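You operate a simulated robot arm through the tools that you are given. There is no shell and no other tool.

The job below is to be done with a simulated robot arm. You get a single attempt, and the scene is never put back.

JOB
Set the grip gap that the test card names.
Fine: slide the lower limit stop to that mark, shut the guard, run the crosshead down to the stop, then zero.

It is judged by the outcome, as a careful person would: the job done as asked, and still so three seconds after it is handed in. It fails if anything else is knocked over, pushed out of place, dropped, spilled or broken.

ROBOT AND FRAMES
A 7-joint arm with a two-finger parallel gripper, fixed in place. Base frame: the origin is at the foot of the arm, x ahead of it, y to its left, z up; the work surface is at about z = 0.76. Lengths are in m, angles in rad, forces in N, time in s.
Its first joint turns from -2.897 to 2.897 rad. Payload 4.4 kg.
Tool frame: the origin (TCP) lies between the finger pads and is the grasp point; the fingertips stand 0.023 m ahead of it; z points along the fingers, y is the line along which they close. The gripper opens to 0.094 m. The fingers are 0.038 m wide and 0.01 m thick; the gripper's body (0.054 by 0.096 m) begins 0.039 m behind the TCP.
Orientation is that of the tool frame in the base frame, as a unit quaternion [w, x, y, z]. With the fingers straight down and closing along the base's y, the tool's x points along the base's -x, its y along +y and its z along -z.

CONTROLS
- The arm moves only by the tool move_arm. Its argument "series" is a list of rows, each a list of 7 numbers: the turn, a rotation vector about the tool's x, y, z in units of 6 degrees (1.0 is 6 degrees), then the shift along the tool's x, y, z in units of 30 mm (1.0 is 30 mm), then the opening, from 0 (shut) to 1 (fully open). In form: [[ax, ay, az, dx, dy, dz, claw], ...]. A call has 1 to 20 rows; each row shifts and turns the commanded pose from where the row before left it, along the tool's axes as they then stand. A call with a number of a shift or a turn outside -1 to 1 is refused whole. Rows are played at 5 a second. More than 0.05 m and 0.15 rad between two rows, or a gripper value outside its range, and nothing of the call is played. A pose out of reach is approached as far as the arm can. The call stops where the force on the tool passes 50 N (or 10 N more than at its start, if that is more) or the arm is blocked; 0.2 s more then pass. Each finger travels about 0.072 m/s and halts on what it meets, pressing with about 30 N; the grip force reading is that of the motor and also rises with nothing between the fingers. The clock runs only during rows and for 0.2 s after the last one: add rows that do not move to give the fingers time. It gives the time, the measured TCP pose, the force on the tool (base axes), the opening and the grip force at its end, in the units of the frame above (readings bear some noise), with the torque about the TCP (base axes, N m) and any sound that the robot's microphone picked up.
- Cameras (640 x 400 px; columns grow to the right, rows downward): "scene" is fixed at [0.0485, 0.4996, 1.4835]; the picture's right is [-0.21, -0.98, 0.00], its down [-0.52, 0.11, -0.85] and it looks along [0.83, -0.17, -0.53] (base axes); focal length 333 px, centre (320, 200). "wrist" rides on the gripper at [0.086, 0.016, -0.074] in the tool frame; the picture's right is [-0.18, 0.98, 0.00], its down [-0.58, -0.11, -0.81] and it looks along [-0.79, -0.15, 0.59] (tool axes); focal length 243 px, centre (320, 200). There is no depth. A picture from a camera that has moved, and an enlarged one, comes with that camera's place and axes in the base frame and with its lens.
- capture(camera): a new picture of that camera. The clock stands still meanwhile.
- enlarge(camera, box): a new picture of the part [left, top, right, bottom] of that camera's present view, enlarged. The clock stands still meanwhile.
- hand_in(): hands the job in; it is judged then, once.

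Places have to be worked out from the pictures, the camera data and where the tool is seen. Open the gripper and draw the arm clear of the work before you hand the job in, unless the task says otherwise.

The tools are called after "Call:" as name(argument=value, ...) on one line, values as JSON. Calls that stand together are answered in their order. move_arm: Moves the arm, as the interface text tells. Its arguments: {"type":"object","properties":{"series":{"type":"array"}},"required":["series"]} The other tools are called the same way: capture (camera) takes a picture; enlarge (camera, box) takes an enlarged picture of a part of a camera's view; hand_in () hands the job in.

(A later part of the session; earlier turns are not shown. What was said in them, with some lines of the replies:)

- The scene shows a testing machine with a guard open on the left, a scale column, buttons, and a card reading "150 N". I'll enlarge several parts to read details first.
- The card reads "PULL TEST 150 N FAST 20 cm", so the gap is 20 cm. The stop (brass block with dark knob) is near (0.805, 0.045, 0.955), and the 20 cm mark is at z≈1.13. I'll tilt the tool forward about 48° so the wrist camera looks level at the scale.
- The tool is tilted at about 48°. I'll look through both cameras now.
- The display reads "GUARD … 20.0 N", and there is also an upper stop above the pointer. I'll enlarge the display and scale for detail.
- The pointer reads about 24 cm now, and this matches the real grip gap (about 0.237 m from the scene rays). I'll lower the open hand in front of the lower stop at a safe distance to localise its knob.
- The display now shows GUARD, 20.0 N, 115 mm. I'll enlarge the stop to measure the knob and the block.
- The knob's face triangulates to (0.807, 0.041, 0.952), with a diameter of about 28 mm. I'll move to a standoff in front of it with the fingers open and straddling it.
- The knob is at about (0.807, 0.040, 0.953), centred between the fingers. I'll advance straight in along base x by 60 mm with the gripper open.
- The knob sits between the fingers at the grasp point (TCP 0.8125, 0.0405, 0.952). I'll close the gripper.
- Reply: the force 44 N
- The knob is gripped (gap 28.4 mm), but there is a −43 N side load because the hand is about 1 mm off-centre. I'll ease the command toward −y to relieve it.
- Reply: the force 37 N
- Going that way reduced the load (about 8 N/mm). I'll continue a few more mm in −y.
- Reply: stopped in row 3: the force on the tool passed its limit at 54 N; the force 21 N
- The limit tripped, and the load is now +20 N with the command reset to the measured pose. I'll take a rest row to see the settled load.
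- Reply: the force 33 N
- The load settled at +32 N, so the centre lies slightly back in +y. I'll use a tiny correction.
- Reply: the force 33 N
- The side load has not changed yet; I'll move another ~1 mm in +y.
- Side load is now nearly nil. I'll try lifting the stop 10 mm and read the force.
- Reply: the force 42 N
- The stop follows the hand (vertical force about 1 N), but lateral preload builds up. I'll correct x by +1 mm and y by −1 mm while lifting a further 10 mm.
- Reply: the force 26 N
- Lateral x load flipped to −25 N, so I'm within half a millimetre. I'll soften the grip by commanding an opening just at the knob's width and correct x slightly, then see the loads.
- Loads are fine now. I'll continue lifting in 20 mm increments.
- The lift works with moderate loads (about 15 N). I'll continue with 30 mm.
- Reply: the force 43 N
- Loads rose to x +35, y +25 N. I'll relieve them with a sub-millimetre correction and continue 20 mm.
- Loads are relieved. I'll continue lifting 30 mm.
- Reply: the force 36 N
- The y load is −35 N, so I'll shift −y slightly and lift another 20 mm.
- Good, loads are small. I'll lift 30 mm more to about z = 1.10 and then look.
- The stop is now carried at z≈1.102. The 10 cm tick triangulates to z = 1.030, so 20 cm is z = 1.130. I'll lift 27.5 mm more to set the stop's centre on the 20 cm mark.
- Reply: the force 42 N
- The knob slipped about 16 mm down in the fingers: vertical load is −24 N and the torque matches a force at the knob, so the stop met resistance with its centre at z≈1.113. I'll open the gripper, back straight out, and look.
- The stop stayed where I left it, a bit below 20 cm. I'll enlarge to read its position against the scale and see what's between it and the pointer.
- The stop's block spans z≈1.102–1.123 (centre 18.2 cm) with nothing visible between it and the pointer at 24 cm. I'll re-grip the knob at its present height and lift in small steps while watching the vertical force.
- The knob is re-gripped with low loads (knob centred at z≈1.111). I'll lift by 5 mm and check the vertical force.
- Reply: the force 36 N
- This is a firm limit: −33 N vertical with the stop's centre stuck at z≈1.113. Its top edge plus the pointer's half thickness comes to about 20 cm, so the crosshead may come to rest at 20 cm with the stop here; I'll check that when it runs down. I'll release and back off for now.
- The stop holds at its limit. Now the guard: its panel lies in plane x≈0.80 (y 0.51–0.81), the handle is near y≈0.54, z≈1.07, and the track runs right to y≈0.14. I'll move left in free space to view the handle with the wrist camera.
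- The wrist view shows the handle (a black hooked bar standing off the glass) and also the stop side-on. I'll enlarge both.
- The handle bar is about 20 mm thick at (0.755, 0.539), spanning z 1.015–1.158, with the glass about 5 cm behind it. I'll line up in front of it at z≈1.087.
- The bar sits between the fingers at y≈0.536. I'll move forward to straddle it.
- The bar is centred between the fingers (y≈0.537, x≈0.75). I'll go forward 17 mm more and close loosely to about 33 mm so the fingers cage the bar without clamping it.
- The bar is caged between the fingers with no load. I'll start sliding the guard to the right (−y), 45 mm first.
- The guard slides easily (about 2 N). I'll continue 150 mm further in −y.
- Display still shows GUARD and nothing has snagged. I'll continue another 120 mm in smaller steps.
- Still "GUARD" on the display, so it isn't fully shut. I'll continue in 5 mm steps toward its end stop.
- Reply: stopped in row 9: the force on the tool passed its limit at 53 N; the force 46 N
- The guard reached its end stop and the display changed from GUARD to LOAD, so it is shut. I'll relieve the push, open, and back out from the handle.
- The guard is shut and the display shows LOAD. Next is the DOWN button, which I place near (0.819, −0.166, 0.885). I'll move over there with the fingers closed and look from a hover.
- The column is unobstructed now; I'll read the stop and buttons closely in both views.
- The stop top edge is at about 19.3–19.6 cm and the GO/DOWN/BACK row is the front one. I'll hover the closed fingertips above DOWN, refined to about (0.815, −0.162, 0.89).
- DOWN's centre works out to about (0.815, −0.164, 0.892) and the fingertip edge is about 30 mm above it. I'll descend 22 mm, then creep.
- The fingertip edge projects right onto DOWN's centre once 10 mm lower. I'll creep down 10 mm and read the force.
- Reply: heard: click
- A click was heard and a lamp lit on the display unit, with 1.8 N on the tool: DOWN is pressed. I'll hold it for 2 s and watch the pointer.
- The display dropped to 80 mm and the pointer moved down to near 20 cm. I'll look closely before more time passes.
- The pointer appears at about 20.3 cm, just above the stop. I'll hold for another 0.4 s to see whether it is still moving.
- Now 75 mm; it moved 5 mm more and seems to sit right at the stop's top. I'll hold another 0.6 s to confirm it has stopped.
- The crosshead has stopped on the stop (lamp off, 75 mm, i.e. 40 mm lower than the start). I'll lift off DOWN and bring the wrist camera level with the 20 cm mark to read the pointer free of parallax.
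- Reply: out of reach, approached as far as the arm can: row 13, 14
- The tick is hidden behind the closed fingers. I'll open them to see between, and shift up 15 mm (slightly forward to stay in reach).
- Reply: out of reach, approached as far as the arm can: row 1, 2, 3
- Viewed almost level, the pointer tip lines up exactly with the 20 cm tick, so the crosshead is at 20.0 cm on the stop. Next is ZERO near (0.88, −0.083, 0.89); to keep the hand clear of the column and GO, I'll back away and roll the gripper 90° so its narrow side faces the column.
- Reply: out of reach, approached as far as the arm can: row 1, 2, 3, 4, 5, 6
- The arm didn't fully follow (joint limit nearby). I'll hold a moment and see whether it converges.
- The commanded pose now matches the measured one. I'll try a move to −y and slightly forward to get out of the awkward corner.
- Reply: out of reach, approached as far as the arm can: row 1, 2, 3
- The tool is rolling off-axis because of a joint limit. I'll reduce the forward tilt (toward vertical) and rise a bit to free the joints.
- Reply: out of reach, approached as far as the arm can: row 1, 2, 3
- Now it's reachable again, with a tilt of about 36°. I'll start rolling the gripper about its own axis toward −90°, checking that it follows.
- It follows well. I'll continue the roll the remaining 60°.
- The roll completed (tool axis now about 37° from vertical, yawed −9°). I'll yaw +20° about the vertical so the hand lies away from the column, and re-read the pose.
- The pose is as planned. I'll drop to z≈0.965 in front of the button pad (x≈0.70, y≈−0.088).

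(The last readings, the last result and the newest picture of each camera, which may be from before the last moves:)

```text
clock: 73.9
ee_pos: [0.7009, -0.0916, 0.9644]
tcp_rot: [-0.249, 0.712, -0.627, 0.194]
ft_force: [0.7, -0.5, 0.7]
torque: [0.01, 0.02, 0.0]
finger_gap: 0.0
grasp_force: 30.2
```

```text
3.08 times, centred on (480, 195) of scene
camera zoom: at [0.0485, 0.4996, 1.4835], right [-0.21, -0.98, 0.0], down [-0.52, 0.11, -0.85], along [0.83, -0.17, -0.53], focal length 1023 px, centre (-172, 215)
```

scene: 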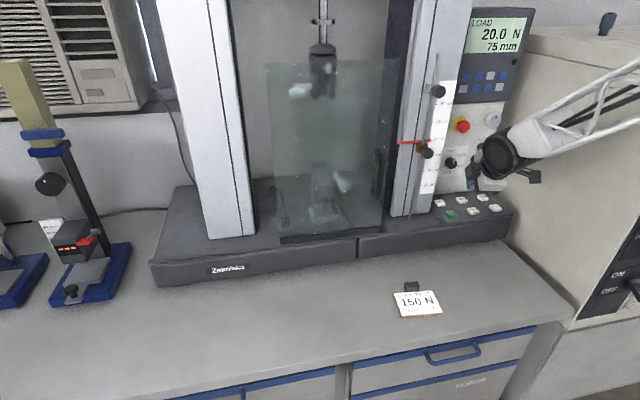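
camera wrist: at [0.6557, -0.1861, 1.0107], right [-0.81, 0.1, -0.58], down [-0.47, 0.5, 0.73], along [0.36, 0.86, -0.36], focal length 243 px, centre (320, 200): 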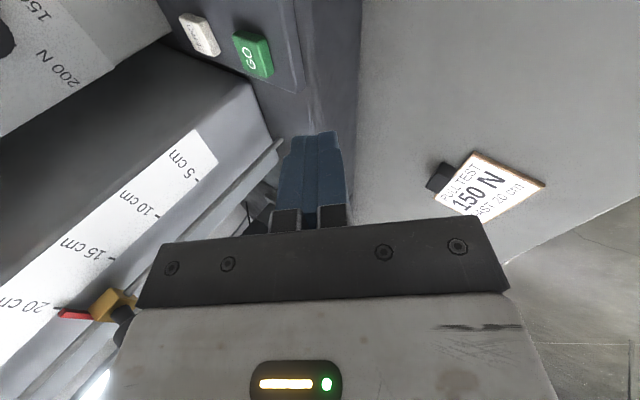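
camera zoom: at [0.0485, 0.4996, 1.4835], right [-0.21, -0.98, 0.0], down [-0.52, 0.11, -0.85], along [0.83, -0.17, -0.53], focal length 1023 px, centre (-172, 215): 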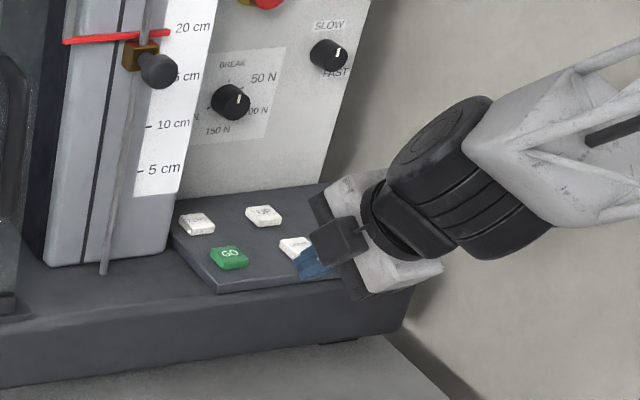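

ZERO re-computes to (0.884, −0.084, 0.89) and GO to (0.818, −0.085). I'll advance to hover 30 mm above ZERO, passing about 3 cm over GO.

Call:
move_arm(series=[[0, 0, 0, 0.115, -0.71, 0.662, 0], [0, 0, 0, 0.115, -0.71, 0.662, 0], [0, 0, 0, 0.115, -0.71, 0.662, 0], [0, 0, 0, 0.115, -0.71, 0.662, 0], [0, 0, 0, 0.115, -0.71, 0.662, 0], [0, 0, 0, 0.115, -0.71, 0.662, 0], [0, 0, 0, 0, 0, 0, 0]])

Call:
capture(camera="wrist")

Call:
enlarge(camera="scene", box=[400, 130, 560, 260])

```text
clock: 75.5
ee_pos: [0.8768, -0.0846, 0.9426]
tcp_rot: [-0.249, 0.712, -0.627, 0.194]
ft_force: [0.4, -0.5, -0.5]
torque: [-0.03, -0.01, -0.02]
finger_gap: 0.0
grasp_force: 30.4
```

```text
taken
camera wrist: at [0.8311, -0.18, 0.9897], right [-0.81, 0.1, -0.58], down [-0.47, 0.5, 0.73], along [0.36, 0.86, -0.36], focal length 243 px, centre (320, 200)
```

wrist: 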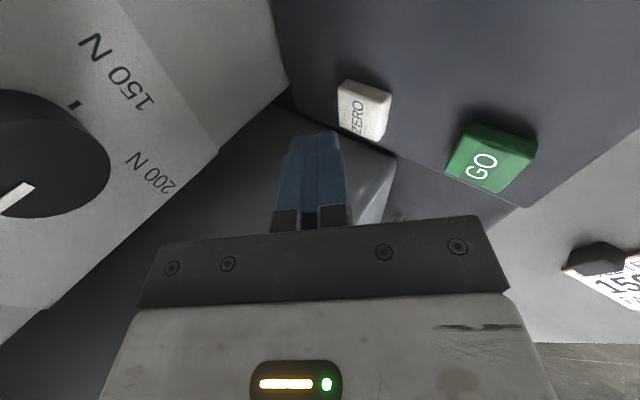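

```text
3.08 times, centred on (480, 195) of scene
camera zoom: at [0.0485, 0.4996, 1.4835], right [-0.21, -0.98, 0.0], down [-0.52, 0.11, -0.85], along [0.83, -0.17, -0.53], focal length 1023 px, centre (-172, 215)
```

zoom: 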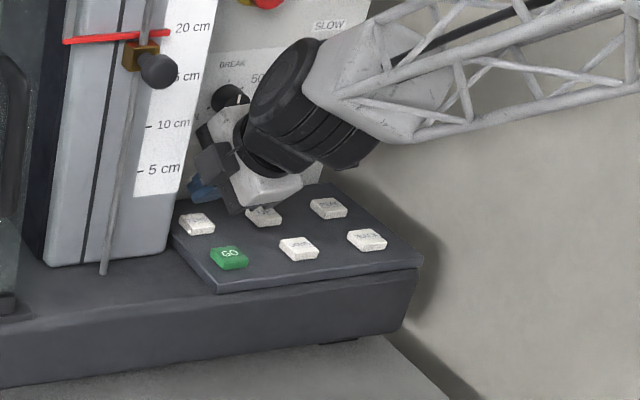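

The fingertip edge is over ZERO (within 4 mm of its centre) and about 28 mm above it. I'll descend 22 mm, then check.

Call:
move_arm(series=[[0, 0, 0, 0.026, 0.098, 0.156, 0], [0, 0, 0, 0.026, 0.098, 0.156, 0], [0, 0, 0, 0.026, 0.098, 0.156, 0], [0, 0, 0, 0.026, 0.098, 0.156, 0], [0, 0, 0, 0, 0, 0, 0]])

Call:
capture(camera="wrist")

Call:
enlarge(camera="scene", box=[420, 160, 520, 240])

```text
clock: 76.7
ee_pos: [0.8801, -0.0868, 0.92]
tcp_rot: [-0.248, 0.712, -0.628, 0.194]
ft_force: [0.4, -0.1, -0.1]
torque: [0.0, 0.02, -0.02]
finger_gap: 0.0
grasp_force: 30.3
```

```text
taken
camera wrist: at [0.8344, -0.1817, 0.9673], right [-0.81, 0.1, -0.58], down [-0.47, 0.5, 0.73], along [0.36, 0.86, -0.36], focal length 243 px, centre (320, 200)
```

wrist: 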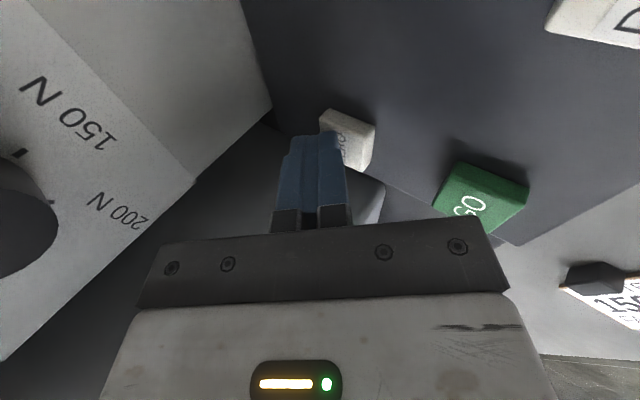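

```text
5.00 times, centred on (470, 200) of scene
camera zoom: at [0.0485, 0.4996, 1.4835], right [-0.21, -0.98, 0.0], down [-0.52, 0.11, -0.85], along [0.83, -0.17, -0.53], focal length 1663 px, centre (-430, 200)
```

zoom: 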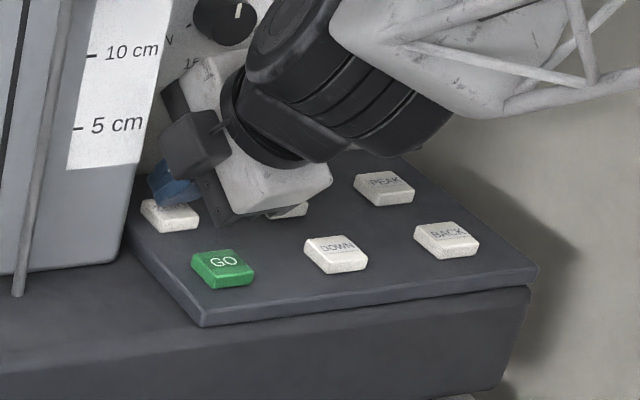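

The fingertip edge is just a few mm above ZERO and nothing else is close. I'll creep down 7.5 mm.

Call:
move_arm(series=[[0, 0, 0, 0.003, 0.05, 0.067, 0], [0, 0, 0, 0.003, 0.05, 0.067, 0], [0, 0, 0, 0.003, 0.05, 0.067, 0]])

Call:
capture(camera="scene")

Call:
capture(camera="wrist")

```text
clock: 77.5
ee_pos: [0.8791, -0.0865, 0.9144]
tcp_rot: [-0.25, 0.712, -0.627, 0.195]
ft_force: [-0.4, -0.5, 4.8]
torque: [-0.07, -0.1, -0.02]
finger_gap: 0.0001
grasp_force: 30.0
heard: click
```

```text
taken
```

scene: 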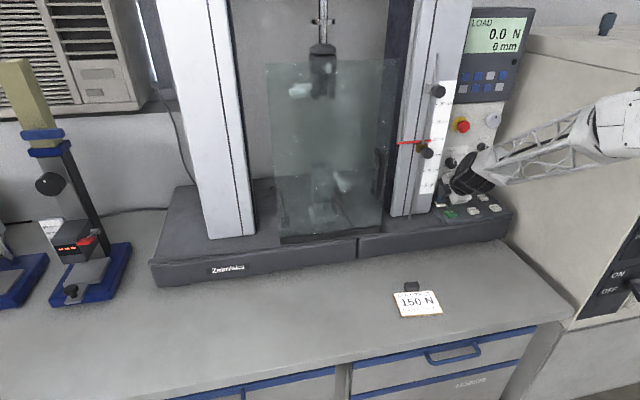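

```text
taken
camera wrist: at [0.8344, -0.1815, 0.9609], right [-0.81, 0.1, -0.58], down [-0.47, 0.5, 0.73], along [0.36, 0.86, -0.36], focal length 243 px, centre (320, 200)
```

wrist: 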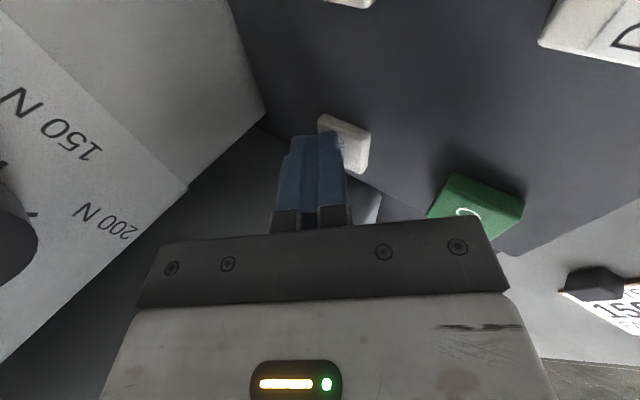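

The display reads 0.0 N and 0 mm with a click: zeroed. I'll lift straight up 40 mm, then draw back and up away from the machine.

Call:
move_arm(series=[[0, 0, 0, -0.013, -0.199, -0.268, 0], [0, 0, 0, -0.013, -0.199, -0.268, 0], [0, 0, 0, -0.013, -0.199, -0.268, 0], [0, 0, 0, -0.013, -0.199, -0.268, 0], [0, 0, 0, 0, 0.527, -0.705, 0], [0, 0, 0, 0, 0.527, -0.705, 0], [0, 0, 0, 0, 0.527, -0.705, 0], [0, 0, 0, 0, 0.527, -0.705, 0], [0, 0, 0, 0, 0.527, -0.705, 0], [0, 0, 0, 0, 0.527, -0.705, 0], [0, 0, 0, 0, 0.527, -0.705, 0], [0, 0, 0, 0, 0.527, -0.705, 0], [0, 0, 0, 0, 0, 0, 0]])

Call:
capture(camera="scene")

Call:
enlarge(camera="scene", box=[380, 0, 540, 230])

```text
clock: 80.3
ee_pos: [0.6796, -0.1153, 1.0131]
tcp_rot: [-0.248, 0.712, -0.628, 0.194]
ft_force: [-0.6, 0.6, 0.8]
torque: [0.05, 0.02, 0.01]
finger_gap: 0.0002
grasp_force: 29.5
```

```text
taken
```

scene: 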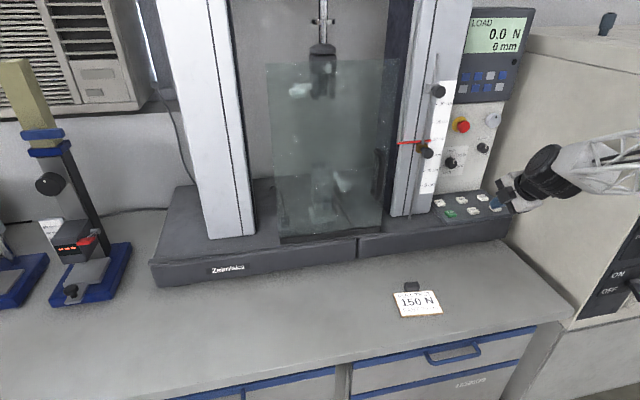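

```text
1.74 times, centred on (460, 115) of scene
camera zoom: at [0.0485, 0.4996, 1.4835], right [-0.21, -0.98, 0.0], down [-0.52, 0.11, -0.85], along [0.83, -0.17, -0.53], focal length 578 px, centre (76, 348)
```

zoom: 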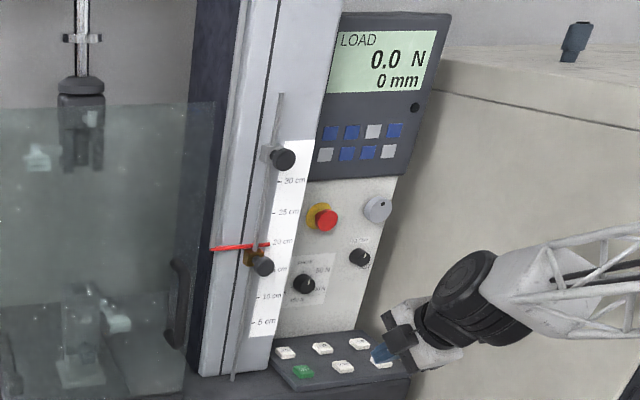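

All reads as wanted: LOAD 0.0 N, 0 mm, pointer on 20 cm, guard shut. I'll open the gripper while drawing further back and up.

Call:
move_arm(series=[[0, 0, 0, 0.178, 0.136, -0.804, 0.3], [0, 0, 0, 0.178, 0.136, -0.804, 0.6], [0, 0, 0, 0.178, 0.136, -0.804, 1], [0, 0, 0, 0.178, 0.136, -0.804, 1], [0, 0, 0, 0.178, 0.136, -0.804, 1], [0, 0, 0, 0.178, 0.136, -0.804, 1], [0, 0, 0, 0, 0, 0, 1], [0, 0, 0, 0, 0, 0, 1]])

Call:
capture(camera="scene")

Call:
enlarge(camera="scene", box=[395, 90, 465, 190])

Call:
capture(camera="wrist")

```text
clock: 82.1
ee_pos: [0.5784, -0.168, 1.1166]
tcp_rot: [-0.248, 0.712, -0.628, 0.193]
ft_force: [-0.2, -0.2, -0.1]
torque: [-0.01, 0.0, -0.03]
finger_gap: 0.094
grasp_force: 0.1
```

```text
taken
```

scene: 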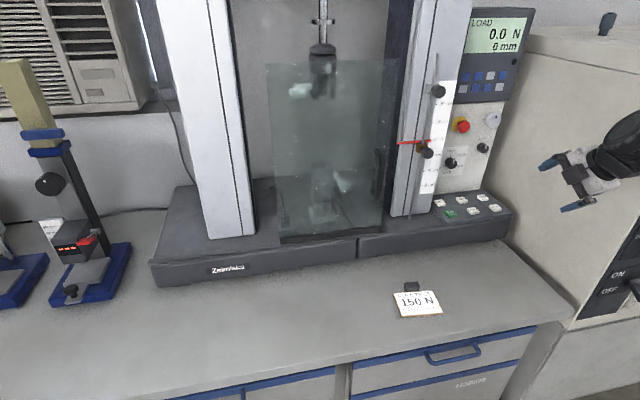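

```text
4.00 times, centred on (430, 140) of scene
camera zoom: at [0.0485, 0.4996, 1.4835], right [-0.21, -0.98, 0.0], down [-0.52, 0.11, -0.85], along [0.83, -0.17, -0.53], focal length 1330 px, centre (-120, 440)
```

zoom: 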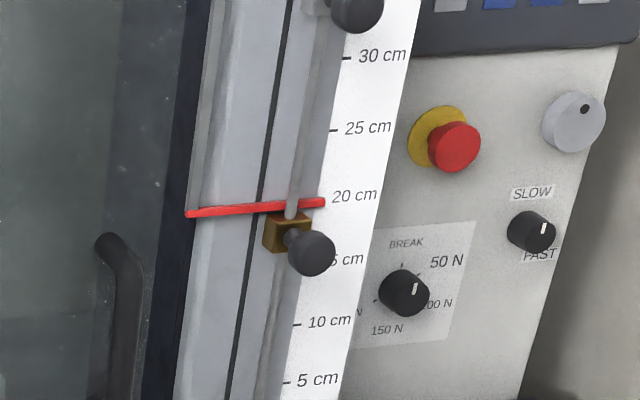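

```text
taken
camera wrist: at [0.5349, -0.2622, 1.1621], right [-0.81, 0.1, -0.58], down [-0.47, 0.5, 0.73], along [0.36, 0.86, -0.36], focal length 243 px, centre (320, 200)
```

wrist: 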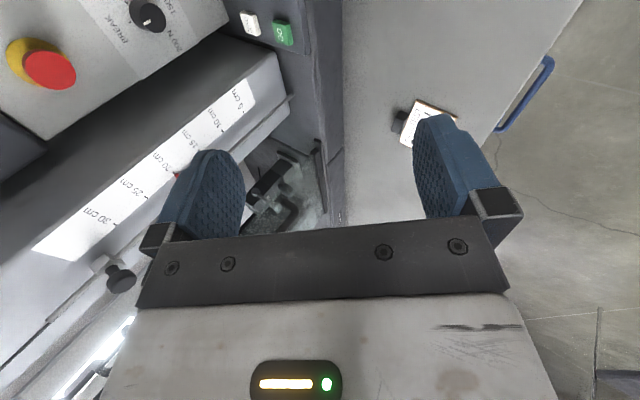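

The gripper is open and clear of the machine. The guard is shut, the crosshead rests on the stop with the pointer on 20 cm, the display shows 0.0 N and 0 mm, and nothing else was disturbed. I'm handing the job in.

Call:
hand_in()

```text
The job is handed in.
```

The grip gap is set to 20 cm, the value on the test card, and the job is handed in.

- **Stop:** I slid the lower limit stop up until it would go no further. That put its centre at about 18.3 cm, so I judged the setting by where the crosshead came to rest.
- **Guard:** It is shut to its end stop, and the display changed from GUARD to LOAD.
- **Crosshead:** I ran it down with the DOWN button until it halted on the stop. Read almost level with the wrist camera, the pointer lines up with the 20 cm mark.
- **Zero:** After pressing ZERO, the display reads 0.0 N and 0 mm.

The gripper is open and clear of the machine, and I saw nothing else moved or knocked. I left the break-force and speed dials alone, since the job only asked for the gap.
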